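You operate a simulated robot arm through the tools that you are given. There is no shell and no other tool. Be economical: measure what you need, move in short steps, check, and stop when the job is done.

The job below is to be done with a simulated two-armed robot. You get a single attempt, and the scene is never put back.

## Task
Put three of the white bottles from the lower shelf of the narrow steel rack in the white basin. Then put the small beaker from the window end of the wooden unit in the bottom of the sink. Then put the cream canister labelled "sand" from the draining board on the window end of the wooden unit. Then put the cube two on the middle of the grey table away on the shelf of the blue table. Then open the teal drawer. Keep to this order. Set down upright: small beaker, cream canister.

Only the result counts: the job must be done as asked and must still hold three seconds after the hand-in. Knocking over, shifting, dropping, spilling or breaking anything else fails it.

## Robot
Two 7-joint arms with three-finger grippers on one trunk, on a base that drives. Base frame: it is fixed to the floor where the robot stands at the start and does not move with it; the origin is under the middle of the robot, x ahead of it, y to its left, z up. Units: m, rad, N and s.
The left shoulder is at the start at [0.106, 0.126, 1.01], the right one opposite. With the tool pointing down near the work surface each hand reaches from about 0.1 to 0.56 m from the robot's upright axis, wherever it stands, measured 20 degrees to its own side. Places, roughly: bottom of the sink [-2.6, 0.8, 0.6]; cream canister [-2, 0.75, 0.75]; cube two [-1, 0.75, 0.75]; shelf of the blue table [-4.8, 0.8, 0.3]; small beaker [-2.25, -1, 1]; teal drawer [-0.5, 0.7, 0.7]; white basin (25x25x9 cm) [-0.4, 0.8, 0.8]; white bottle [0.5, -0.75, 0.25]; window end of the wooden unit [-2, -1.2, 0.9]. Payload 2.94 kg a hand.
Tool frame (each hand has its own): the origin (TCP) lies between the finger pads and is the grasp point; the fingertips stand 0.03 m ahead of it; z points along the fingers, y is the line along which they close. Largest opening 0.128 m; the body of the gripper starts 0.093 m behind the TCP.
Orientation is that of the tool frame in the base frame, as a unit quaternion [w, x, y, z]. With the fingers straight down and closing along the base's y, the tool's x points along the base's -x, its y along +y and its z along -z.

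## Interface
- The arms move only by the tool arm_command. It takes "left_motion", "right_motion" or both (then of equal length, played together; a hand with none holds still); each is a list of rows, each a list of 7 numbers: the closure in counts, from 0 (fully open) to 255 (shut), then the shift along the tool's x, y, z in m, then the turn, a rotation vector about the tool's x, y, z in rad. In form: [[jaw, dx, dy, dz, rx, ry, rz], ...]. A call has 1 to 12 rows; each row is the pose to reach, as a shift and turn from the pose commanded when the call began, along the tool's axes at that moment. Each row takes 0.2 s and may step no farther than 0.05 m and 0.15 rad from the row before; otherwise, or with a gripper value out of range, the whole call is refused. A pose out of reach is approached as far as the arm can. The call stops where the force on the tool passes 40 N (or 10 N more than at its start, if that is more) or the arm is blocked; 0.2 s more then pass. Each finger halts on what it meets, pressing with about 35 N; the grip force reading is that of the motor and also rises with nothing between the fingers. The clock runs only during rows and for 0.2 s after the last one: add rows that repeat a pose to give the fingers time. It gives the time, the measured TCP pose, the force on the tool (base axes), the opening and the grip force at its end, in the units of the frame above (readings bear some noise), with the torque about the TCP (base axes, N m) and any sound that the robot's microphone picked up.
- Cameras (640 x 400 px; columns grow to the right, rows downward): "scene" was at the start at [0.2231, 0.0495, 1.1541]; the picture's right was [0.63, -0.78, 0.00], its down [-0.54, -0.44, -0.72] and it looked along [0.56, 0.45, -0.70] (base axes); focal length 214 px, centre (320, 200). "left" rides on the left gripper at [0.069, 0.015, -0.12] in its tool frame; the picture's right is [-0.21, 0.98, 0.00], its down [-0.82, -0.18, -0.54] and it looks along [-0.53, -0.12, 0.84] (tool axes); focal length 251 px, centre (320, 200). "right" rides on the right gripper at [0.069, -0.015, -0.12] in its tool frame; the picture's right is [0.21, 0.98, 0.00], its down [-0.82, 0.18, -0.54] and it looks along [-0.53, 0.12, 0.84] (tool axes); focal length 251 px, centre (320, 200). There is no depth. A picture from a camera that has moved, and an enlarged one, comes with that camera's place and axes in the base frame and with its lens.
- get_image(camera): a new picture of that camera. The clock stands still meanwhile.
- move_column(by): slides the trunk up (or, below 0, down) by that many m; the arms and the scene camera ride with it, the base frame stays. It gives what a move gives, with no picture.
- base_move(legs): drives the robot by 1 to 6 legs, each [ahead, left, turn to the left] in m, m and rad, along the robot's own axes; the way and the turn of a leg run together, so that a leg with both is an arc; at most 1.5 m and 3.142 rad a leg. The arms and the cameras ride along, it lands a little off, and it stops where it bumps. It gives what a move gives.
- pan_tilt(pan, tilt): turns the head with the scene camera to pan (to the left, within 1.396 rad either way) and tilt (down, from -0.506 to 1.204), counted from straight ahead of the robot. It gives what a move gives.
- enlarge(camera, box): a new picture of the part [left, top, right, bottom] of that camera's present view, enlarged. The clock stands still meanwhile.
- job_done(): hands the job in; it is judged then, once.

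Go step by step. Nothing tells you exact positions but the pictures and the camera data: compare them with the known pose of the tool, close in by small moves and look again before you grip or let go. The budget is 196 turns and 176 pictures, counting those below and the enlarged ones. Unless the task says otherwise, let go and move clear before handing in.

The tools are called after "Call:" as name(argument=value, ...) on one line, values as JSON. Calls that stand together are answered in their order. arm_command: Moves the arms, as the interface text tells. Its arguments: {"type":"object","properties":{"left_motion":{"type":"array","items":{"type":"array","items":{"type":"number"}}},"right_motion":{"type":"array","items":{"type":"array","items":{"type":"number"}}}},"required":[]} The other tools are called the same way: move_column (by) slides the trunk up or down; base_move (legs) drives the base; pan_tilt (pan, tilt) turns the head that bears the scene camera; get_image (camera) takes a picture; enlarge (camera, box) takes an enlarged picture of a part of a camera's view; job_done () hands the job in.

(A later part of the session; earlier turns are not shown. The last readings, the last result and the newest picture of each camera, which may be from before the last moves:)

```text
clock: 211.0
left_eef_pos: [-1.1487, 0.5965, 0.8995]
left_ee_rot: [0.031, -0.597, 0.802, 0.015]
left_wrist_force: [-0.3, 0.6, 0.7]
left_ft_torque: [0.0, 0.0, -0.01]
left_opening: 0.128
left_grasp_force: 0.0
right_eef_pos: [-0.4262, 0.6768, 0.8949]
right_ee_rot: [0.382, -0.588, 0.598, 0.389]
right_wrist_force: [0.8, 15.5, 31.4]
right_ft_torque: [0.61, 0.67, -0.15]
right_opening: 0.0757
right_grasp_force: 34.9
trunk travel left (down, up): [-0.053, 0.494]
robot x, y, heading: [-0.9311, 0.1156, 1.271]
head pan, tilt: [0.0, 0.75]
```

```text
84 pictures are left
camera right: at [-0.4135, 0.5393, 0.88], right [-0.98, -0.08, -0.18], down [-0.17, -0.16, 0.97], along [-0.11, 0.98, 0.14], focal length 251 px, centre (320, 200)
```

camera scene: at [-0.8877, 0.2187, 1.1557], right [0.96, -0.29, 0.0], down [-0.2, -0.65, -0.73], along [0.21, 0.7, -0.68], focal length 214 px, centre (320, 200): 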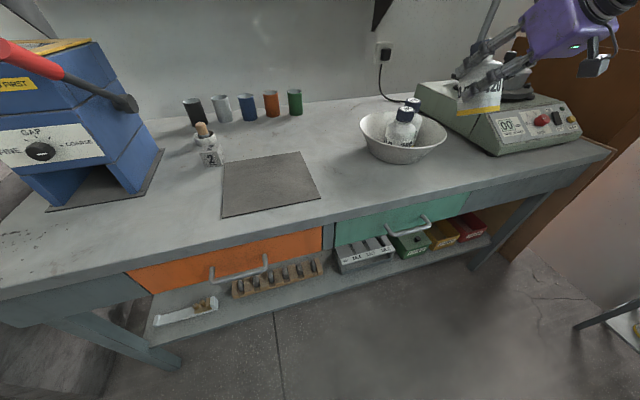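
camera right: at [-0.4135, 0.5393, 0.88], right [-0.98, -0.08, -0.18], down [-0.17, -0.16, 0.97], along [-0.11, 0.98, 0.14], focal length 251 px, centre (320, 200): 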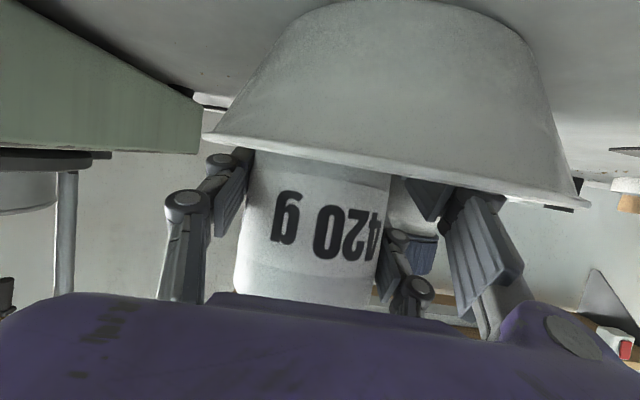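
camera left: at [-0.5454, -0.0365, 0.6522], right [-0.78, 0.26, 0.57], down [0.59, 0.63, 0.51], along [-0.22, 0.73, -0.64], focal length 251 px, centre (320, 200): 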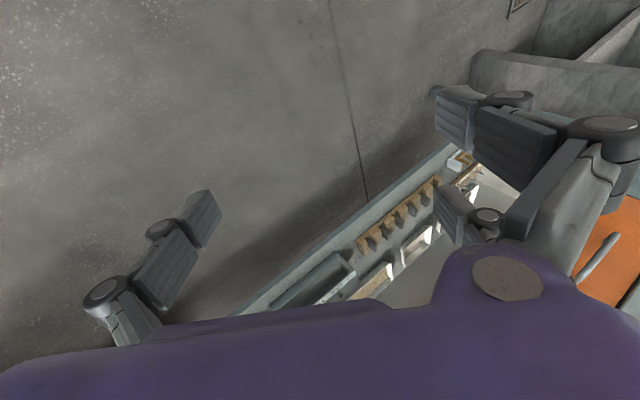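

Call:
arm_command(right_motion=[[255, -0.003, 0, -0.0, 0, 0, 0], [255, -0.004, 0, 0.002, 0, 0, 0]])

Call:
arm_command(right_motion=[[80, 0, 0, 0, 0, 0, 0], [70, 0, 0, 0, 0, 0, 0], [70, 0, 0, 0, 0, 0, 0]])

Call:
get_image(camera="right")

```text
clock: 211.6
left_eef_pos: [-1.148, 0.5944, 0.9004]
left_ee_rot: [0.031, -0.596, 0.802, 0.017]
left_wrist_force: [-0.8, -0.2, -0.7]
left_ft_torque: [0.02, 0.0, 0.01]
left_opening: 0.128
left_grasp_force: 0.1
right_eef_pos: [-0.4277, 0.6776, 0.8946]
right_ee_rot: [0.38, -0.588, 0.6, 0.387]
right_wrist_force: [5.7, -6.7, 28.9]
right_ft_torque: [0.96, 1.16, 0.38]
right_opening: 0.0757
right_grasp_force: 35.2
trunk travel left (down, up): [-0.053, 0.494]
robot x, y, heading: [-0.9276, 0.122, 1.27]
head pan, tilt: [0.0, 0.75]
```

```text
clock: 212.4
left_eef_pos: [-1.1486, 0.5955, 0.8995]
left_ee_rot: [0.031, -0.597, 0.802, 0.016]
left_wrist_force: [0.8, -0.5, 0.1]
left_ft_torque: [0.04, 0.0, -0.02]
left_opening: 0.1282
left_grasp_force: 0.2
right_eef_pos: [-0.4285, 0.6804, 0.8925]
right_ee_rot: [0.377, -0.591, 0.6, 0.386]
right_wrist_force: [-0.2, 9.7, 24.3]
right_ft_torque: [0.44, 0.78, -0.25]
right_opening: 0.0941
right_grasp_force: 0.0
trunk travel left (down, up): [-0.053, 0.494]
robot x, y, heading: [-0.9304, 0.1176, 1.272]
head pan, tilt: [0.0, 0.75]
```

```text
83 pictures are left
camera right: at [-0.4152, 0.5427, 0.8788], right [-0.98, -0.08, -0.18], down [-0.16, -0.15, 0.98], along [-0.11, 0.99, 0.13], focal length 251 px, centre (320, 200)
```

right: 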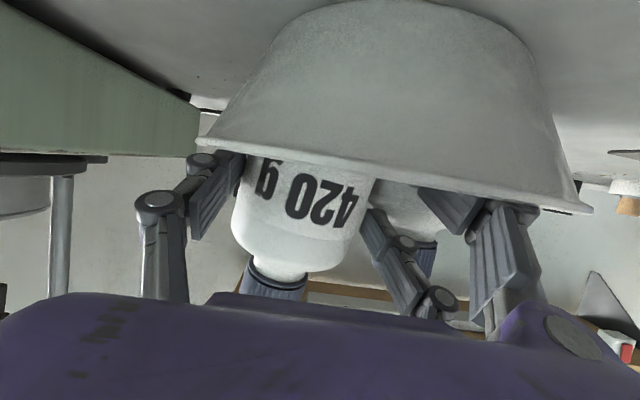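

Call:
arm_command(right_motion=[[70, -0.012, 0, -0.004, 0, 0, 0], [50, -0.02, 0, -0.012, 0, 0, 0], [30, -0.03, 0, -0.04, 0, 0, 0], [0, -0.04, 0, -0.075, 0, 0, 0], [0, -0.06, 0, -0.11, 0, 0, 0], [0, -0.08, 0, -0.14, 0, 0, 0]])

Call:
get_image(camera="scene")

Call:
get_image(camera="right")

```text
clock: 213.8
left_eef_pos: [-1.147, 0.5959, 0.8985]
left_ee_rot: [0.031, -0.596, 0.802, 0.016]
left_wrist_force: [0.2, -0.7, 0.3]
left_ft_torque: [-0.03, -0.02, 0.02]
left_opening: 0.1279
left_grasp_force: 0.0
right_eef_pos: [-0.4232, 0.5847, 1.0223]
right_ee_rot: [0.377, -0.59, 0.602, 0.384]
right_wrist_force: [-0.4, -0.4, 0.4]
right_ft_torque: [0.0, -0.05, -0.03]
right_opening: 0.128
right_grasp_force: 0.0
trunk travel left (down, up): [-0.053, 0.494]
robot x, y, heading: [-0.9315, 0.1163, 1.271]
head pan, tilt: [0.0, 0.75]
```

```text
82 pictures are left
camera scene: at [-0.8388, 0.4076, 0.9642], right [0.96, -0.29, 0.0], down [-0.2, -0.65, -0.73], along [0.21, 0.7, -0.68], focal length 214 px, centre (320, 200)
```

scene: 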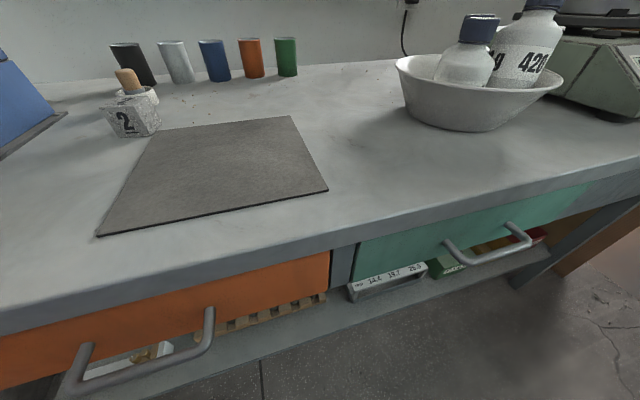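

```text
81 pictures are left
camera right: at [-0.4103, 0.4475, 1.0098], right [-0.98, -0.08, -0.18], down [-0.16, -0.14, 0.98], along [-0.11, 0.99, 0.13], focal length 251 px, centre (320, 200)
```

right: 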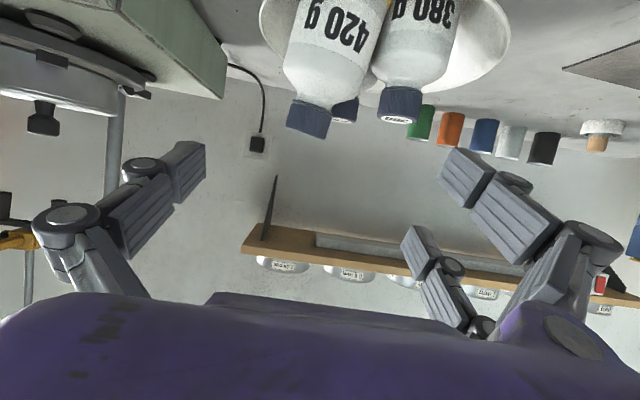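

Call:
base_move(legs=[[-0.3, 0, 0]])

Call:
move_column(by=0.3)

Call:
pan_tilt(pan=-0.2, tilt=0.6)

Call:
get_image(camera="scene")

```text
clock: 215.8
left_eef_pos: [-1.2346, 0.3076, 0.8992]
left_ee_rot: [0.03, -0.595, 0.803, 0.017]
left_wrist_force: [-0.2, -1.0, 0.0]
left_ft_torque: [0.01, 0.0, -0.01]
left_opening: 0.1282
left_grasp_force: 0.1
right_eef_pos: [-0.5123, 0.2967, 1.0228]
right_ee_rot: [0.376, -0.59, 0.602, 0.384]
right_wrist_force: [0.2, -0.2, 0.5]
right_ft_torque: [-0.01, -0.01, 0.04]
right_opening: 0.1281
right_grasp_force: 0.0
trunk travel left (down, up): [-0.053, 0.494]
robot x, y, heading: [-1.0146, -0.1676, 1.267]
head pan, tilt: [0.0, 0.75]
```

```text
clock: 218.8
left_eef_pos: [-1.2348, 0.3103, 1.198]
left_ee_rot: [0.03, -0.596, 0.802, 0.016]
left_wrist_force: [1.0, 0.8, 0.0]
left_ft_torque: [0.0, -0.02, 0.01]
left_opening: 0.1281
left_grasp_force: 0.2
right_eef_pos: [-0.5108, 0.298, 1.3226]
right_ee_rot: [0.375, -0.591, 0.602, 0.384]
right_wrist_force: [-0.2, 0.5, -0.9]
right_ft_torque: [-0.01, -0.03, -0.02]
right_opening: 0.1283
right_grasp_force: 0.1
trunk travel left (down, up): [-0.353, 0.194]
robot x, y, heading: [-1.0159, -0.168, 1.273]
head pan, tilt: [0.0, 0.75]
```

```text
clock: 219.6
left_eef_pos: [-1.2348, 0.3099, 1.1995]
left_ee_rot: [0.03, -0.596, 0.802, 0.016]
left_wrist_force: [0.1, 1.0, -0.3]
left_ft_torque: [0.01, 0.03, -0.01]
left_opening: 0.1279
left_grasp_force: 0.0
right_eef_pos: [-0.5103, 0.2982, 1.3219]
right_ee_rot: [0.376, -0.591, 0.601, 0.385]
right_wrist_force: [-0.2, 0.3, -0.8]
right_ft_torque: [0.02, 0.01, -0.02]
right_opening: 0.128
right_grasp_force: 0.0
trunk travel left (down, up): [-0.353, 0.194]
robot x, y, heading: [-1.018, -0.1703, 1.27]
head pan, tilt: [-0.201, 0.6]
```

```text
80 pictures are left
camera scene: at [-0.9376, 0.0238, 1.2996], right [0.88, -0.48, 0.0], down [-0.27, -0.5, -0.82], along [0.39, 0.72, -0.57], focal length 214 px, centre (320, 200)
```

scene: 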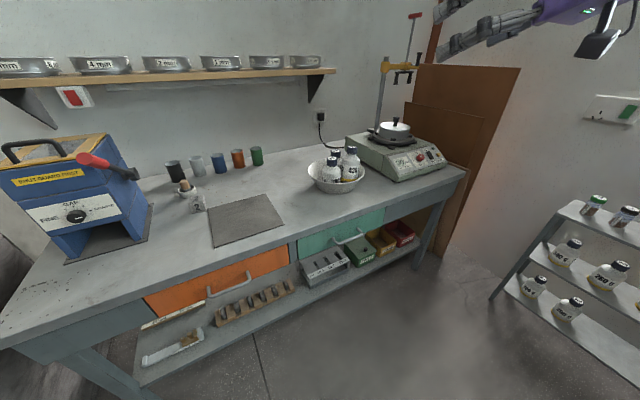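

All three bottles are in the basin. Next, the small beaker: I turn toward the wooden unit and look.

Call:
base_move(legs=[[-0.19, 0, 0], [0, 0, -2.84], [0, -0.5, 0]])

Call:
pan_tilt(pan=-0.5, tilt=0.5)

Call:
get_image(camera="scene")

```text
clock: 232.3
left_eef_pos: [-1.215, -0.7468, 1.1987]
left_ee_rot: [0.022, 0.692, 0.721, -0.027]
left_wrist_force: [-0.1, 0.3, 0.5]
left_ft_torque: [0.02, 0.01, 0.0]
left_opening: 0.1283
left_grasp_force: 0.0
right_eef_pos: [-1.9028, -0.9731, 1.3225]
right_ee_rot: [0.441, 0.495, 0.682, -0.307]
right_wrist_force: [0.6, 0.0, 0.4]
right_ft_torque: [0.0, 0.02, 0.02]
right_opening: 0.1278
right_grasp_force: 0.1
trunk travel left (down, up): [-0.353, 0.194]
robot x, y, heading: [-1.5733, -0.3723, -1.537]
head pan, tilt: [-0.201, 0.6]
```

```text
clock: 233.1
left_eef_pos: [-1.2158, -0.7475, 1.1999]
left_ee_rot: [0.021, 0.692, 0.721, -0.027]
left_wrist_force: [-0.2, -0.1, -0.8]
left_ft_torque: [0.0, -0.02, 0.0]
left_opening: 0.1278
left_grasp_force: 0.1
right_eef_pos: [-1.9026, -0.9735, 1.3216]
right_ee_rot: [0.441, 0.496, 0.682, -0.308]
right_wrist_force: [0.0, 0.6, 0.2]
right_ft_torque: [0.04, -0.03, -0.03]
right_opening: 0.1279
right_grasp_force: 0.0
trunk travel left (down, up): [-0.353, 0.194]
robot x, y, heading: [-1.5757, -0.3651, -1.533]
head pan, tilt: [-0.499, 0.499]
```

```text
79 pictures are left
camera scene: at [-1.6123, -0.573, 1.3087], right [-0.89, 0.45, 0.0], down [0.21, 0.43, -0.88], along [-0.39, -0.79, -0.48], focal length 214 px, centre (320, 200)
```

scene: 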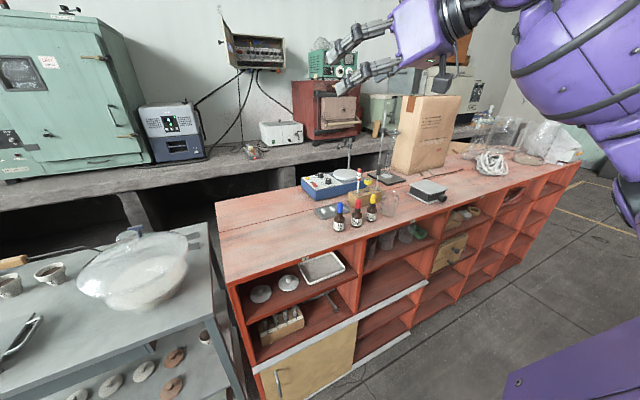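

Call:
enlarge(camera="scene", box=[210, 140, 450, 290])

```text
2.67 times, centred on (330, 215) of scene
camera zoom: at [-1.6123, -0.573, 1.3087], right [-0.89, 0.45, 0.0], down [0.21, 0.43, -0.88], along [-0.39, -0.79, -0.48], focal length 572 px, centre (293, 160)
```

zoom: 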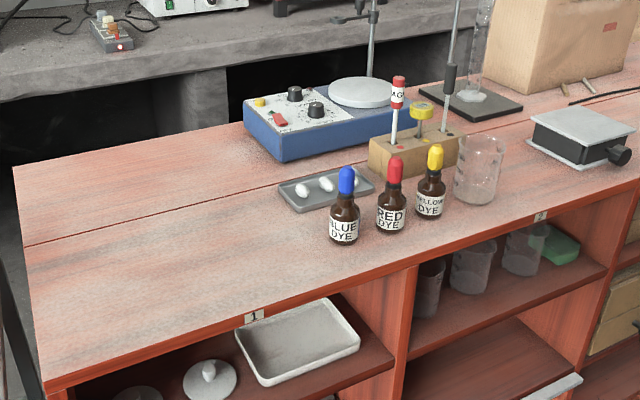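

The small glass beaker stands right of the yellow dye bottle, near the front edge. I tuck the right hand (tool down) before moving the robot closer, to use the left hand.

Call:
arm_command(right_motion=[[0, 0.0163, 0.012, -0.0161, 0.02, 0.1251, 0.0276], [0, 0.0327, 0.024, -0.0322, 0.04, 0.2502, 0.0551], [0, 0.049, 0.036, -0.0483, 0.06, 0.3753, 0.0827], [0, 0.0653, 0.048, -0.0644, 0.08, 0.5004, 0.1102], [0, 0.0817, 0.06, -0.0806, 0.1, 0.6256, 0.1378], [0, 0.098, 0.072, -0.0967, 0.12, 0.7507, 0.1653], [0, 0.1143, 0.084, -0.1128, 0.14, 0.8758, 0.1929], [0, 0.1307, 0.096, -0.1289, 0.16, 1.0009, 0.2204], [0, 0.147, 0.108, -0.145, 0.18, 1.126, 0.248]])

Call:
base_move(legs=[[0, -0.5, -0.035]])

Call:
pan_tilt(pan=0.0, tilt=0.7)

Call:
get_image(camera="scene")

```text
clock: 235.1
left_eef_pos: [-1.2156, -0.7455, 1.1985]
left_ee_rot: [0.021, 0.692, 0.721, -0.027]
left_wrist_force: [0.2, 0.7, -0.1]
left_ft_torque: [0.0, 0.03, -0.01]
left_opening: 0.128
left_grasp_force: 0.1
right_eef_pos: [-1.8606, -0.7555, 1.2527]
right_ee_rot: [-0.002, 0.694, 0.72, 0.001]
right_wrist_force: [0.0, 0.0, 0.8]
right_ft_torque: [-0.01, 0.0, -0.03]
right_opening: 0.1278
right_grasp_force: 0.1
trunk travel left (down, up): [-0.353, 0.194]
robot x, y, heading: [-1.574, -0.3633, -1.536]
head pan, tilt: [-0.499, 0.499]
```

```text
clock: 240.0
left_eef_pos: [-1.7357, -0.77, 1.1995]
left_ee_rot: [0.02, 0.705, 0.708, -0.028]
left_wrist_force: [0.7, 0.7, 0.1]
left_ft_torque: [-0.04, 0.0, -0.06]
left_opening: 0.1278
left_grasp_force: 0.1
right_eef_pos: [-2.3826, -0.7543, 1.2537]
right_ee_rot: [-0.001, 0.707, 0.707, 0.0]
right_wrist_force: [0.0, 0.6, 0.2]
right_ft_torque: [-0.04, -0.02, 0.01]
right_opening: 0.128
right_grasp_force: 0.1
trunk travel left (down, up): [-0.353, 0.194]
robot x, y, heading: [-2.0825, -0.3796, -1.569]
head pan, tilt: [-0.499, 0.499]
```

```text
clock: 240.9
left_eef_pos: [-1.7352, -0.7689, 1.1986]
left_ee_rot: [0.02, 0.705, 0.708, -0.028]
left_wrist_force: [-0.2, -0.5, 0.0]
left_ft_torque: [-0.02, -0.03, 0.0]
left_opening: 0.128
left_grasp_force: 0.1
right_eef_pos: [-2.382, -0.7561, 1.2543]
right_ee_rot: [0.0, 0.707, 0.707, 0.001]
right_wrist_force: [0.3, 0.1, -0.1]
right_ft_torque: [0.03, 0.0, -0.02]
right_opening: 0.1278
right_grasp_force: 0.0
trunk travel left (down, up): [-0.353, 0.194]
robot x, y, heading: [-2.0824, -0.3757, -1.569]
head pan, tilt: [0.0, 0.7]
```

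```text
77 pictures are left
camera scene: at [-2.0829, -0.5856, 1.291], right [-1.0, 0.0, 0.0], down [0.0, 0.64, -0.77], along [0.0, -0.77, -0.64], focal length 214 px, centre (320, 200)
```

scene: 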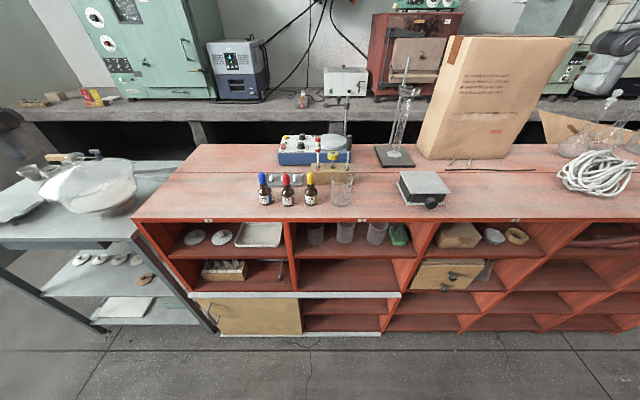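

Call:
enlarge(camera="scene", box=[240, 130, 400, 230])

```text
4.00 times, centred on (320, 180) of scene
camera zoom: at [-2.0829, -0.5856, 1.291], right [-1.0, 0.0, 0.0], down [0.0, 0.64, -0.77], along [0.0, -0.77, -0.64], focal length 858 px, centre (320, 280)
```

zoom: 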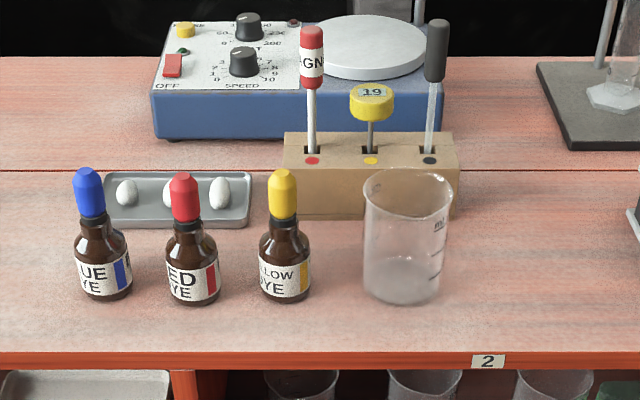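

Call:
base_move(legs=[[0.25, -0.27, 0]])

Call:
arm_command(left_motion=[[0, -0.014, -0.03, 0, 0, 0, 0], [0, -0.028, -0.06, 0, 0, 0, 0], [0, -0.042, -0.09, 0, 0, 0, 0], [0, -0.05, -0.12, 0, 0, 0, 0], [56, -0.057, -0.147, 0, 0, 0, 0], [56, -0.057, -0.147, 0, 0, 0, 0]])

Call:
get_image(camera="left")

Call:
get_image(camera="scene")

```text
clock: 244.0
left_eef_pos: [-2.0063, -1.0115, 1.1994]
left_ee_rot: [0.021, 0.702, 0.711, -0.027]
left_wrist_force: [0.6, 0.2, 0.1]
left_ft_torque: [0.02, -0.01, 0.02]
left_opening: 0.1281
left_grasp_force: 0.0
right_eef_pos: [-2.653, -1.0019, 1.2519]
right_ee_rot: [-0.001, 0.704, 0.71, 0.0]
right_wrist_force: [0.1, -0.4, 0.7]
right_ft_torque: [-0.01, 0.0, -0.02]
right_opening: 0.1282
right_grasp_force: 0.1
trunk travel left (down, up): [-0.353, 0.194]
robot x, y, heading: [-2.3596, -0.6219, -1.564]
head pan, tilt: [0.0, 0.7]
```

```text
clock: 245.4
left_eef_pos: [-2.1537, -1.0696, 1.2019]
left_ee_rot: [0.02, 0.701, 0.712, -0.026]
left_wrist_force: [0.1, -0.6, 0.1]
left_ft_torque: [0.0, -0.01, 0.03]
left_opening: 0.1
left_grasp_force: 0.0
right_eef_pos: [-2.6507, -1.003, 1.2539]
right_ee_rot: [0.0, 0.704, 0.71, 0.0]
right_wrist_force: [0.0, -0.4, 0.4]
right_ft_torque: [0.0, 0.03, -0.03]
right_opening: 0.1279
right_grasp_force: 0.0
trunk travel left (down, up): [-0.353, 0.194]
robot x, y, heading: [-2.3595, -0.6236, -1.562]
head pan, tilt: [0.0, 0.7]
```

```text
75 pictures are left
camera left: at [-2.1379, -0.9921, 1.3182], right [0.98, -0.2, 0.0], down [-0.16, -0.79, 0.6], along [-0.12, -0.59, -0.8], focal length 251 px, centre (320, 200)
```

left: 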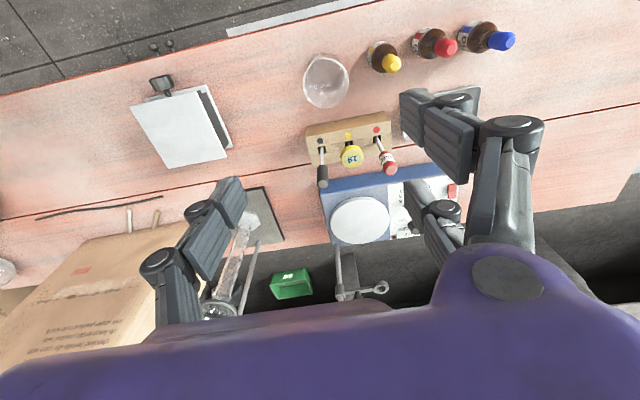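

```text
74 pictures are left
camera scene: at [-2.3544, -0.8309, 1.291], right [-1.0, -0.01, 0.0], down [-0.01, 0.64, -0.77], along [0.01, -0.76, -0.64], focal length 214 px, centre (320, 200)
```

scene: 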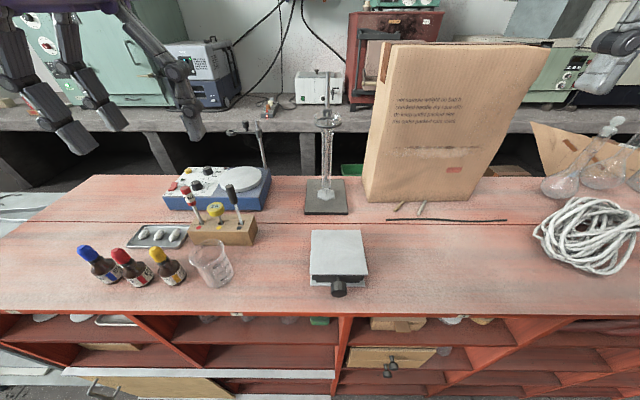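

Call:
arm_command(left_motion=[[56, 0.001, 0.005, 0.045, 0, 0.03, 0], [56, 0.003, 0.01, 0.09, 0, 0.065, 0], [56, 0.004, 0.01, 0.135, 0, 0.065, 0], [56, 0.005, 0.01, 0.17, 0, 0.065, 0]])

Call:
get_image(camera="left")

Call:
enlarge(camera="scene", box=[50, 140, 350, 320])

```text
clock: 246.4
left_eef_pos: [-2.1446, -1.0755, 1.0367]
left_ee_rot: [-0.002, 0.702, 0.712, -0.005]
left_wrist_force: [-0.2, 0.1, -0.6]
left_ft_torque: [0.0, 0.0, -0.01]
left_opening: 0.1
left_grasp_force: 0.0
right_eef_pos: [-2.6534, -1.0028, 1.2526]
right_ee_rot: [0.0, 0.704, 0.71, 0.001]
right_wrist_force: [-0.1, 0.1, -0.6]
right_ft_torque: [0.01, 0.01, 0.01]
right_opening: 0.1281
right_grasp_force: 0.0
trunk travel left (down, up): [-0.353, 0.194]
robot x, y, heading: [-2.358, -0.6192, -1.56]
head pan, tilt: [0.0, 0.7]
```

```text
73 pictures are left
camera left: at [-2.1291, -1.0049, 1.1552], right [0.98, -0.2, -0.01], down [-0.16, -0.82, 0.55], along [-0.12, -0.53, -0.84], focal length 251 px, centre (320, 200)
```

left: 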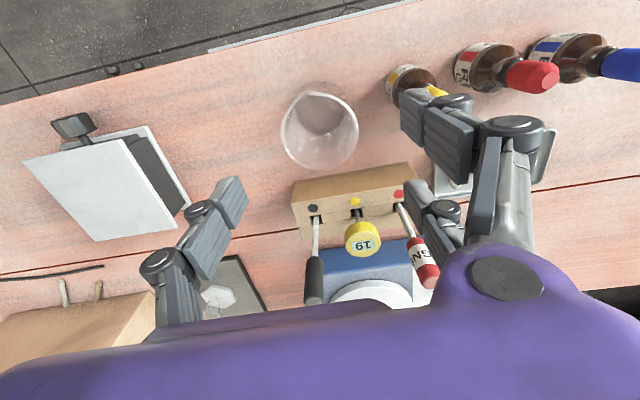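

```text
2.13 times, centred on (200, 230) of scene
camera zoom: at [-2.3551, -0.8314, 1.291], right [-1.0, -0.01, 0.0], down [-0.01, 0.64, -0.76], along [0.01, -0.76, -0.64], focal length 458 px, centre (576, 136)
```

zoom: 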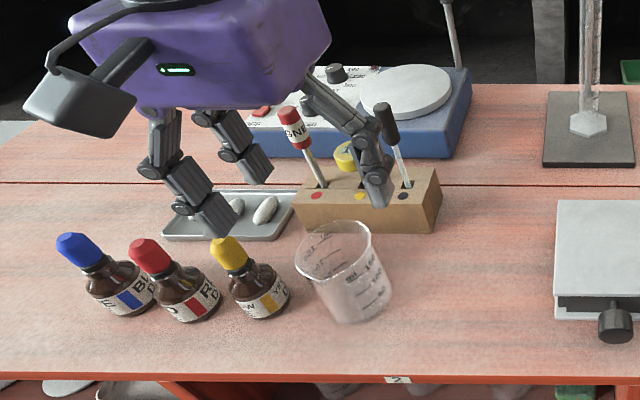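

Call:
arm_command(left_motion=[[56, -0.002, 0.001, 0.04, 0, 0, 0], [56, -0.002, 0.002, 0.08, 0, 0, 0], [56, -0.002, 0.002, 0.112, 0, 0, 0], [56, -0.002, 0.002, 0.112, 0, 0, 0]])

Call:
get_image(camera="left")

Call:
enlarge(camera="scene", box=[50, 140, 350, 320])

```text
clock: 247.4
left_eef_pos: [-2.1434, -1.0785, 0.9218]
left_ee_rot: [-0.003, 0.702, 0.712, -0.005]
left_wrist_force: [0.0, 0.1, 0.1]
left_ft_torque: [-0.02, 0.0, 0.0]
left_opening: 0.0995
left_grasp_force: 0.0
right_eef_pos: [-2.6519, -1.0028, 1.2526]
right_ee_rot: [-0.001, 0.704, 0.71, 0.0]
right_wrist_force: [-0.2, -0.1, 0.4]
right_ft_torque: [-0.01, -0.04, 0.01]
right_opening: 0.1276
right_grasp_force: 0.0
trunk travel left (down, up): [-0.353, 0.194]
robot x, y, heading: [-2.3556, -0.6181, -1.557]
head pan, tilt: [0.0, 0.7]
```

```text
71 pictures are left
camera left: at [-2.1284, -1.0076, 1.0411], right [0.98, -0.2, -0.01], down [-0.16, -0.82, 0.55], along [-0.12, -0.53, -0.84], focal length 251 px, centre (320, 200)
```

left: 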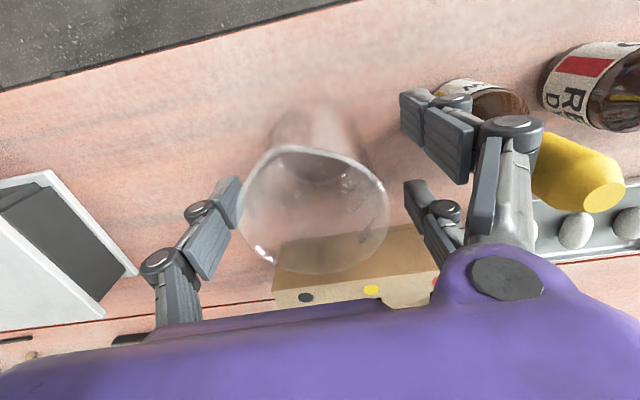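

```text
2.13 times, centred on (200, 230) of scene
camera zoom: at [-2.3551, -0.8307, 1.2911], right [-1.0, -0.01, 0.0], down [-0.01, 0.64, -0.77], along [0.01, -0.77, -0.64], focal length 458 px, centre (576, 136)
```

zoom: 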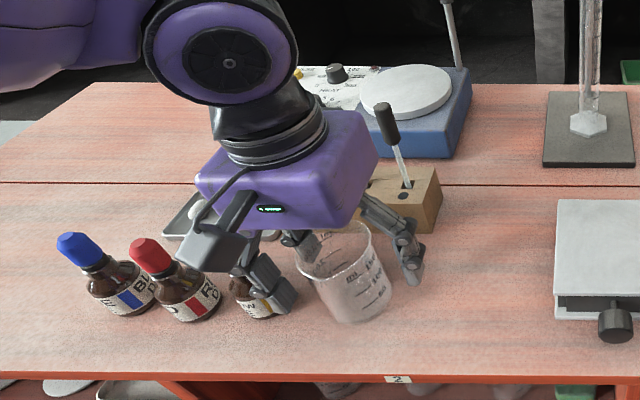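

Call:
arm_command(left_motion=[[150, 0, 0, 0, 0, 0, 0], [200, 0, 0, 0, 0, 0, 0], [255, 0, 0, 0, 0, 0, 0], [255, 0, 0, 0, 0, 0, 0]])

Call:
arm_command(left_motion=[[255, 0, 0, -0.03, 0, 0, 0], [255, 0, 0, -0.07, 0, 0, 0], [255, 0, 0, -0.115, 0, 0, 0], [255, 0, 0, -0.16, 0, 0, 0], [255, 0, 0, -0.2, 0, 0, 0]])

Call:
get_image(camera="left")

Call:
get_image(camera="scene")

```text
clock: 248.4
left_eef_pos: [-2.1439, -1.078, 0.9224]
left_ee_rot: [-0.003, 0.702, 0.712, -0.004]
left_wrist_force: [-0.4, 0.2, -0.6]
left_ft_torque: [0.02, 0.01, 0.0]
left_opening: 0.0558
left_grasp_force: 35.2
right_eef_pos: [-2.6529, -1.0023, 1.2541]
right_ee_rot: [-0.001, 0.704, 0.71, 0.001]
right_wrist_force: [0.1, 0.2, -0.4]
right_ft_torque: [0.0, 0.01, -0.01]
right_opening: 0.1281
right_grasp_force: 0.0
trunk travel left (down, up): [-0.353, 0.194]
robot x, y, heading: [-2.3607, -0.6193, -1.557]
head pan, tilt: [0.0, 0.7]
```

```text
clock: 249.6
left_eef_pos: [-2.1406, -1.0772, 1.1219]
left_ee_rot: [-0.002, 0.702, 0.712, -0.005]
left_wrist_force: [-0.3, 0.8, -0.9]
left_ft_torque: [-0.01, 0.01, 0.0]
left_opening: 0.0559
left_grasp_force: 35.4
right_eef_pos: [-2.6531, -1.0016, 1.2541]
right_ee_rot: [-0.001, 0.704, 0.71, 0.0]
right_wrist_force: [-0.1, -0.3, 0.1]
right_ft_torque: [-0.07, -0.04, 0.0]
right_opening: 0.1279
right_grasp_force: 0.1
trunk travel left (down, up): [-0.353, 0.194]
robot x, y, heading: [-2.3573, -0.6212, -1.562]
head pan, tilt: [0.0, 0.7]
```

```text
69 pictures are left
camera left: at [-2.1259, -1.0068, 1.2411], right [0.98, -0.2, -0.01], down [-0.16, -0.82, 0.54], along [-0.12, -0.53, -0.84], focal length 251 px, centre (320, 200)
```

left: 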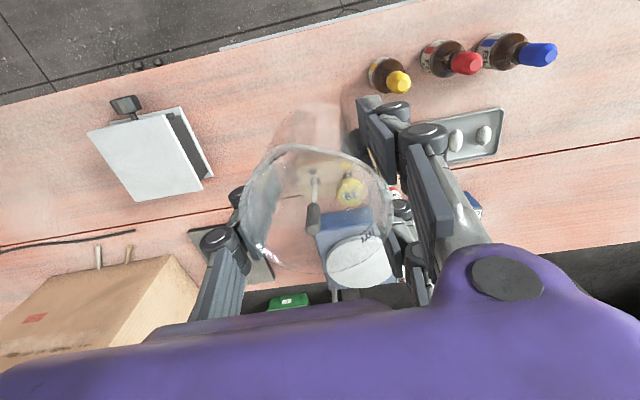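

```text
68 pictures are left
camera scene: at [-2.3555, -0.8307, 1.2911], right [-1.0, -0.01, 0.0], down [-0.01, 0.64, -0.77], along [0.01, -0.77, -0.64], focal length 214 px, centre (320, 200)
```

scene: 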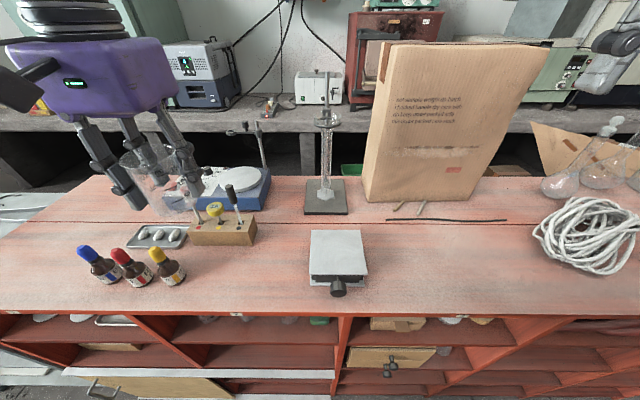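

Beaker held. I back away, turn to the sink side, and look.

Call:
base_move(legs=[[-0.36, 0, 0], [0, 0, 3.13]])

Call:
pan_tilt(pan=0.0, tilt=0.6)

Call:
get_image(camera="scene")

```text
clock: 259.2
left_eef_pos: [-2.5662, 0.2056, 1.1214]
left_ee_rot: [0.004, -0.702, 0.712, -0.004]
left_wrist_force: [0.8, -0.4, -1.1]
left_ft_torque: [0.03, 0.0, 0.04]
left_opening: 0.055
left_grasp_force: 34.7
right_eef_pos: [-2.0573, 0.116, 1.2521]
right_ee_rot: [-0.001, -0.7, 0.714, -0.001]
right_wrist_force: [-0.1, 0.8, -0.2]
right_ft_torque: [0.02, -0.02, 0.0]
right_opening: 0.1281
right_grasp_force: 0.1
trunk travel left (down, up): [-0.353, 0.194]
robot x, y, heading: [-2.3632, -0.2588, 1.552]
head pan, tilt: [0.0, 0.7]
```

```text
clock: 259.8
left_eef_pos: [-2.5666, 0.2051, 1.121]
left_ee_rot: [0.005, -0.702, 0.712, -0.002]
left_wrist_force: [-0.3, 0.7, -0.6]
left_ft_torque: [-0.02, -0.02, -0.01]
left_opening: 0.0549
left_grasp_force: 35.0
right_eef_pos: [-2.0578, 0.1166, 1.2541]
right_ee_rot: [-0.001, -0.701, 0.713, 0.0]
right_wrist_force: [-1.2, -0.4, 0.3]
right_ft_torque: [0.03, -0.03, -0.01]
right_opening: 0.128
right_grasp_force: 0.1
trunk travel left (down, up): [-0.353, 0.194]
robot x, y, heading: [-2.3613, -0.2562, 1.556]
head pan, tilt: [0.0, 0.6]
```

```text
67 pictures are left
camera scene: at [-2.3573, -0.0471, 1.2996], right [1.0, -0.02, 0.0], down [-0.01, -0.57, -0.82], along [0.02, 0.82, -0.57], focal length 214 px, centre (320, 200)
```

scene: 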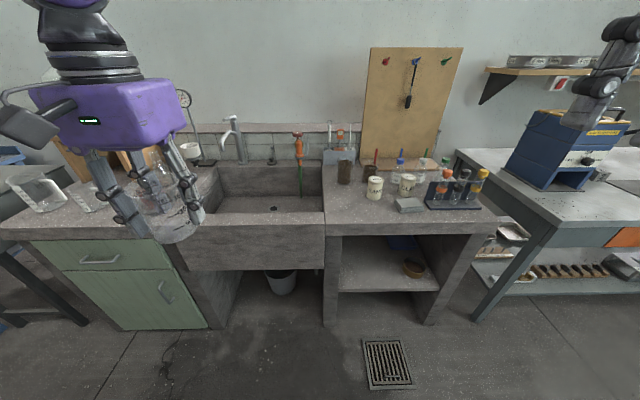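

Call:
base_move(legs=[[0.3, 0.03, 0.015]])

Call:
pan_tilt(pan=0.2, tilt=0.8)

Call:
get_image(camera="scene")

Call:
get_image(camera="left")

```text
clock: 261.9
left_eef_pos: [-2.6017, 0.5064, 1.1235]
left_ee_rot: [-0.005, 0.708, -0.707, 0.002]
left_wrist_force: [-0.1, 0.7, -1.3]
left_ft_torque: [0.01, 0.0, 0.0]
left_opening: 0.0547
left_grasp_force: 34.8
right_eef_pos: [-2.0906, 0.4247, 1.2533]
right_ee_rot: [0.0, -0.706, 0.708, -0.001]
right_wrist_force: [0.0, -1.0, 0.3]
right_ft_torque: [-0.01, 0.0, -0.04]
right_opening: 0.1279
right_grasp_force: 0.0
trunk travel left (down, up): [-0.353, 0.194]
robot x, y, heading: [-2.3916, 0.0477, 1.569]
head pan, tilt: [0.0, 0.6]
```

```text
clock: 262.6
left_eef_pos: [-2.6022, 0.5064, 1.1212]
left_ee_rot: [-0.005, 0.707, -0.707, 0.003]
left_wrist_force: [-0.1, -0.6, -0.8]
left_ft_torque: [0.07, 0.01, -0.01]
left_opening: 0.0549
left_grasp_force: 34.7
right_eef_pos: [-2.0909, 0.4248, 1.2523]
right_ee_rot: [-0.001, -0.707, 0.707, 0.0]
right_wrist_force: [0.0, -0.2, 0.4]
right_ft_torque: [-0.01, 0.02, 0.02]
right_opening: 0.128
right_grasp_force: 0.0
trunk travel left (down, up): [-0.353, 0.194]
robot x, y, heading: [-2.3872, 0.0491, 1.567]
head pan, tilt: [0.201, 0.799]
```

```text
66 pictures are left
camera scene: at [-2.4041, 0.248, 1.2828], right [0.98, 0.2, 0.0], down [0.14, -0.7, -0.7], along [-0.14, 0.68, -0.72], focal length 214 px, centre (320, 200)
```

scene: 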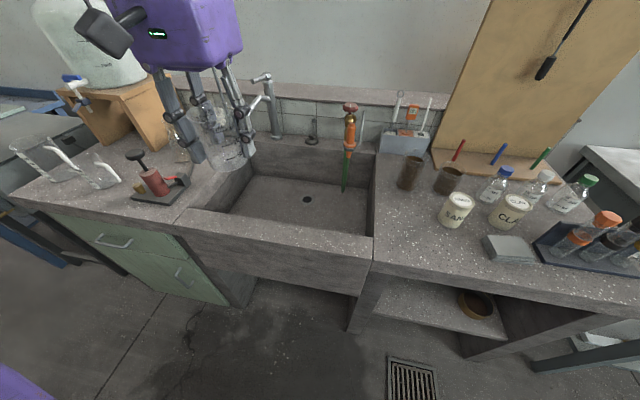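

```text
65 pictures are left
camera left: at [-2.618, 0.4376, 1.2404], right [-0.98, 0.21, -0.01], down [0.17, 0.82, 0.54], along [0.12, 0.53, -0.84], focal length 251 px, centre (320, 200)
```

left: 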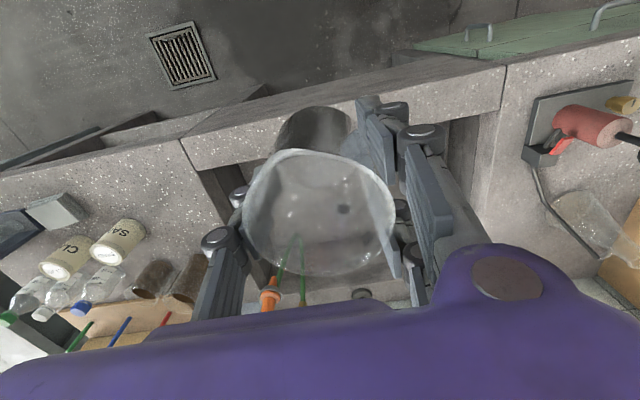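

Call:
base_move(legs=[[0.14, 0.05, 0]])

Call:
arm_command(left_motion=[[255, -0.035, 0, 0, 0, 0, 0], [255, -0.07, 0, 0, 0, 0, 0], [255, -0.1, 0, 0, 0, 0, 0]])

Call:
move_column(by=-0.15)

Call:
get_image(camera="scene")

```text
clock: 264.0
left_eef_pos: [-2.6488, 0.647, 1.1216]
left_ee_rot: [0.005, -0.706, 0.708, -0.002]
left_wrist_force: [0.0, -0.5, -0.1]
left_ft_torque: [0.0, -0.02, 0.01]
left_opening: 0.0549
left_grasp_force: 35.1
right_eef_pos: [-2.1386, 0.5655, 1.2536]
right_ee_rot: [-0.001, -0.706, 0.709, 0.0]
right_wrist_force: [-1.1, 0.9, 0.7]
right_ft_torque: [-0.01, 0.0, 0.02]
right_opening: 0.1281
right_grasp_force: 0.1
trunk travel left (down, up): [-0.353, 0.194]
robot x, y, heading: [-2.442, 0.1847, 1.567]
head pan, tilt: [0.201, 0.799]
```

```text
clock: 264.8
left_eef_pos: [-2.6497, 0.7466, 1.1198]
left_ee_rot: [0.005, -0.706, 0.708, -0.003]
left_wrist_force: [-0.3, 0.0, 0.8]
left_ft_torque: [0.01, 0.03, 0.01]
left_opening: 0.0549
left_grasp_force: 34.9
right_eef_pos: [-2.139, 0.5657, 1.2523]
right_ee_rot: [-0.001, -0.706, 0.709, -0.001]
right_wrist_force: [0.9, 0.4, 0.4]
right_ft_torque: [-0.03, -0.02, -0.01]
right_opening: 0.128
right_grasp_force: 0.1
trunk travel left (down, up): [-0.353, 0.194]
robot x, y, heading: [-2.4382, 0.1884, 1.566]
head pan, tilt: [0.201, 0.799]
```

```text
clock: 266.6
left_eef_pos: [-2.6491, 0.7475, 0.9727]
left_ee_rot: [0.006, -0.707, 0.708, -0.002]
left_wrist_force: [-0.1, -0.5, -0.1]
left_ft_torque: [0.0, 0.0, 0.0]
left_opening: 0.0547
left_grasp_force: 34.6
right_eef_pos: [-2.1386, 0.5656, 1.1032]
right_ee_rot: [0.0, -0.705, 0.709, 0.0]
right_wrist_force: [-1.2, 0.1, 1.0]
right_ft_torque: [0.01, 0.01, 0.01]
right_opening: 0.128
right_grasp_force: 0.1
trunk travel left (down, up): [-0.203, 0.344]
robot x, y, heading: [-2.4391, 0.1886, 1.56]
head pan, tilt: [0.201, 0.799]
```

```text
64 pictures are left
camera scene: at [-2.4525, 0.4303, 1.1299], right [0.98, 0.19, 0.0], down [0.14, -0.7, -0.7], along [-0.14, 0.68, -0.72], focal length 214 px, centre (320, 200)
```

scene: 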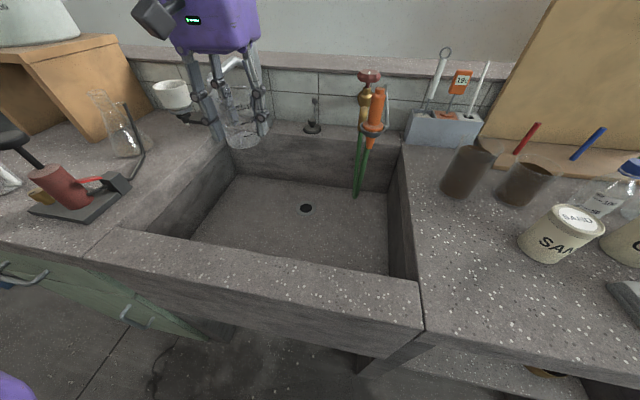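

The sink interior spans about x -2.9…-2.34, y 0.6…1.0, so the beaker is above its floor. I lower with the arm.

Call:
arm_command(left_motion=[[255, 0, 0, 0.045, 0, 0, 0], [255, 0, 0, 0.09, 0, 0, 0], [255, 0, 0, 0.135, 0, 0, 0], [255, 0, 0, 0.18, 0, 0, 0], [255, 0, 0, 0.225, 0, 0, 0], [255, 0, 0, 0.26, 0, 0, 0]])

Call:
get_image(camera="scene")

Call:
get_image(camera="left")

```text
clock: 267.9
left_eef_pos: [-2.6472, 0.7467, 0.7116]
left_ee_rot: [0.004, -0.707, 0.707, -0.003]
left_wrist_force: [-0.1, 0.3, -1.1]
left_ft_torque: [-0.03, 0.01, -0.01]
left_opening: 0.0547
left_grasp_force: 35.2
right_eef_pos: [-2.1393, 0.5668, 1.1031]
right_ee_rot: [-0.001, -0.705, 0.709, -0.001]
right_wrist_force: [0.0, -1.2, 0.1]
right_ft_torque: [0.0, 0.02, 0.01]
right_opening: 0.128
right_grasp_force: 0.2
trunk travel left (down, up): [-0.203, 0.344]
robot x, y, heading: [-2.438, 0.1875, 1.568]
head pan, tilt: [0.201, 0.799]
```

```text
63 pictures are left
camera scene: at [-2.4526, 0.4312, 1.1296], right [0.98, 0.19, 0.0], down [0.14, -0.7, -0.7], along [-0.14, 0.68, -0.72], focal length 214 px, centre (320, 200)
```

scene: 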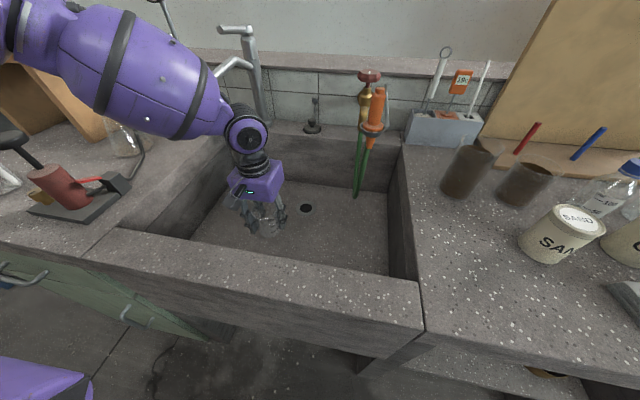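

```text
62 pictures are left
camera left: at [-2.6639, 0.6778, 0.8304], right [-0.98, 0.21, -0.01], down [0.17, 0.82, 0.54], along [0.12, 0.53, -0.84], focal length 251 px, centre (320, 200)
```

left: 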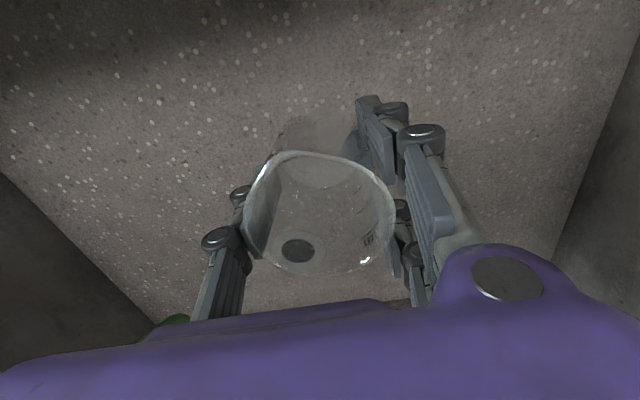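

Well inside the sink. I lower in small steps until the floor is felt.

Call:
arm_command(left_motion=[[255, 0, 0, 0.015, 0, 0, 0], [255, 0, 0, 0.03, 0, 0, 0], [255, 0, 0, 0.04, 0, 0, 0], [255, 0, 0, 0.05, 0, 0, 0], [255, 0, 0, 0.055, 0, 0, 0]])

```text
clock: 269.1
left_eef_pos: [-2.6452, 0.7492, 0.6557]
left_ee_rot: [0.005, -0.707, 0.708, -0.003]
left_wrist_force: [0.5, -0.1, 0.2]
left_ft_torque: [0.0, -0.01, -0.01]
left_opening: 0.055
left_grasp_force: 35.4
right_eef_pos: [-2.1391, 0.5666, 1.1028]
right_ee_rot: [0.0, -0.706, 0.709, -0.001]
right_wrist_force: [-0.1, -1.0, 0.4]
right_ft_torque: [0.03, -0.03, -0.01]
right_opening: 0.1279
right_grasp_force: 0.0
trunk travel left (down, up): [-0.203, 0.344]
robot x, y, heading: [-2.4371, 0.1854, 1.566]
head pan, tilt: [0.201, 0.799]
```

Call:
arm_command(left_motion=[[255, 0, 0, 0.004, 0, 0, 0], [255, 0, 0, 0.008, 0, 0, 0], [255, 0, 0, 0.012, 0, 0, 0], [255, 0, 0, 0.016, 0, 0, 0]])

Call:
enlarge(camera="scene", box=[200, 150, 340, 260])

```text
clock: 270.1
left_eef_pos: [-2.6449, 0.7482, 0.643]
left_ee_rot: [0.006, -0.706, 0.708, -0.002]
left_wrist_force: [3.8, -3.9, 26.9]
left_ft_torque: [-0.49, 0.4, 0.04]
left_opening: 0.0519
left_grasp_force: 35.2
right_eef_pos: [-2.1368, 0.5642, 1.1034]
right_ee_rot: [0.0, -0.705, 0.709, 0.001]
right_wrist_force: [0.6, -0.4, 0.0]
right_ft_torque: [-0.03, -0.01, -0.01]
right_opening: 0.1282
right_grasp_force: 0.0
trunk travel left (down, up): [-0.203, 0.344]
robot x, y, heading: [-2.4392, 0.1864, 1.564]
head pan, tilt: [0.201, 0.799]
```

```text
3.64 times, centred on (270, 205) of scene
camera zoom: at [-2.4513, 0.4285, 1.1303], right [0.98, 0.19, 0.0], down [0.14, -0.7, -0.7], along [-0.14, 0.69, -0.72], focal length 780 px, centre (502, 182)
```

zoom: 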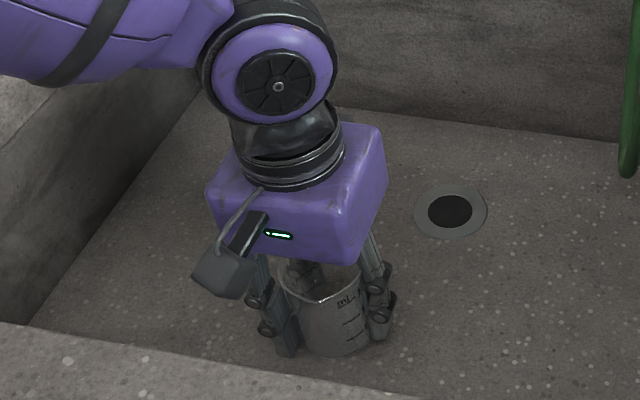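

Call:
arm_command(left_motion=[[255, 0, 0, -0.004, 0, 0, 0], [255, 0, 0, -0.005, 0, 0, 0]])

Call:
arm_command(left_motion=[[120, 0, 0, 0, 0, 0, 0], [80, 0, 0, 0, 0, 0, 0], [40, 0, 0, 0, 0, 0, 0], [40, 0, 0, 0, 0, 0, 0]])

Call:
arm_command(left_motion=[[40, 0, 0, -0.02, 0, 0, 0], [40, 0, 0, -0.06, 0, 0, 0], [40, 0, 0, -0.105, 0, 0, 0], [40, 0, 0, -0.15, 0, 0, 0], [40, 0, 0, -0.2, 0, 0, 0], [40, 0, 0, -0.245, 0, 0, 0], [40, 0, 0, -0.29, 0, 0, 0], [40, 0, 0, -0.335, 0, 0, 0], [40, 0, 0, -0.38, 0, 0, 0]])

Call:
get_image(camera="scene")

```text
clock: 270.8
left_eef_pos: [-2.6472, 0.7481, 0.6435]
left_ee_rot: [0.003, -0.707, 0.707, -0.002]
left_wrist_force: [0.4, 0.1, -0.7]
left_ft_torque: [0.0, 0.0, 0.03]
left_opening: 0.0519
left_grasp_force: 35.8
right_eef_pos: [-2.139, 0.5653, 1.1049]
right_ee_rot: [0.0, -0.705, 0.709, 0.0]
right_wrist_force: [-0.5, -0.5, 0.7]
right_ft_torque: [0.0, 0.01, 0.01]
right_opening: 0.128
right_grasp_force: 0.0
trunk travel left (down, up): [-0.203, 0.344]
robot x, y, heading: [-2.4389, 0.1872, 1.567]
head pan, tilt: [0.201, 0.799]
```

```text
clock: 271.8
left_eef_pos: [-2.6466, 0.7495, 0.6456]
left_ee_rot: [0.005, -0.706, 0.708, -0.003]
left_wrist_force: [-0.2, -0.1, 0.1]
left_ft_torque: [0.0, 0.03, -0.01]
left_opening: 0.1078
left_grasp_force: 0.0
right_eef_pos: [-2.1389, 0.5657, 1.1032]
right_ee_rot: [-0.001, -0.705, 0.709, 0.0]
right_wrist_force: [0.5, 0.3, 0.1]
right_ft_torque: [-0.04, -0.03, 0.03]
right_opening: 0.128
right_grasp_force: 0.0
trunk travel left (down, up): [-0.203, 0.344]
robot x, y, heading: [-2.4336, 0.1869, 1.563]
head pan, tilt: [0.201, 0.799]
```

```text
clock: 273.8
left_eef_pos: [-2.6503, 0.746, 1.0252]
left_ee_rot: [0.004, -0.706, 0.708, -0.003]
left_wrist_force: [0.5, 0.1, 0.1]
left_ft_torque: [-0.01, 0.01, -0.03]
left_opening: 0.1082
left_grasp_force: 0.1
right_eef_pos: [-2.1386, 0.5646, 1.1041]
right_ee_rot: [0.0, -0.705, 0.71, 0.0]
right_wrist_force: [-0.2, -0.6, -0.7]
right_ft_torque: [0.0, 0.01, 0.01]
right_opening: 0.1281
right_grasp_force: 0.0
trunk travel left (down, up): [-0.203, 0.344]
robot x, y, heading: [-2.4364, 0.1891, 1.569]
head pan, tilt: [0.201, 0.799]
```

```text
60 pictures are left
camera scene: at [-2.4522, 0.4301, 1.1299], right [0.98, 0.19, 0.0], down [0.14, -0.7, -0.7], along [-0.14, 0.68, -0.72], focal length 214 px, centre (320, 200)
```

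scene: 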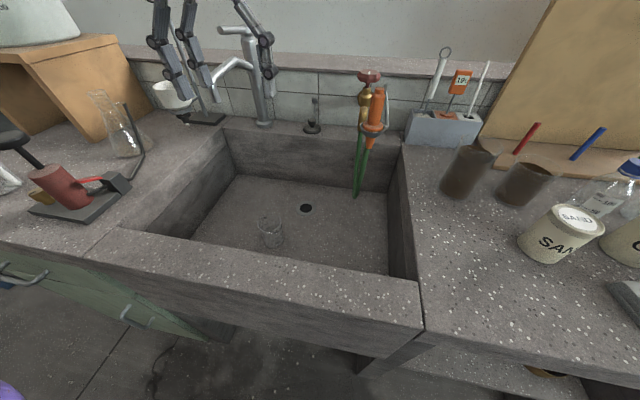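

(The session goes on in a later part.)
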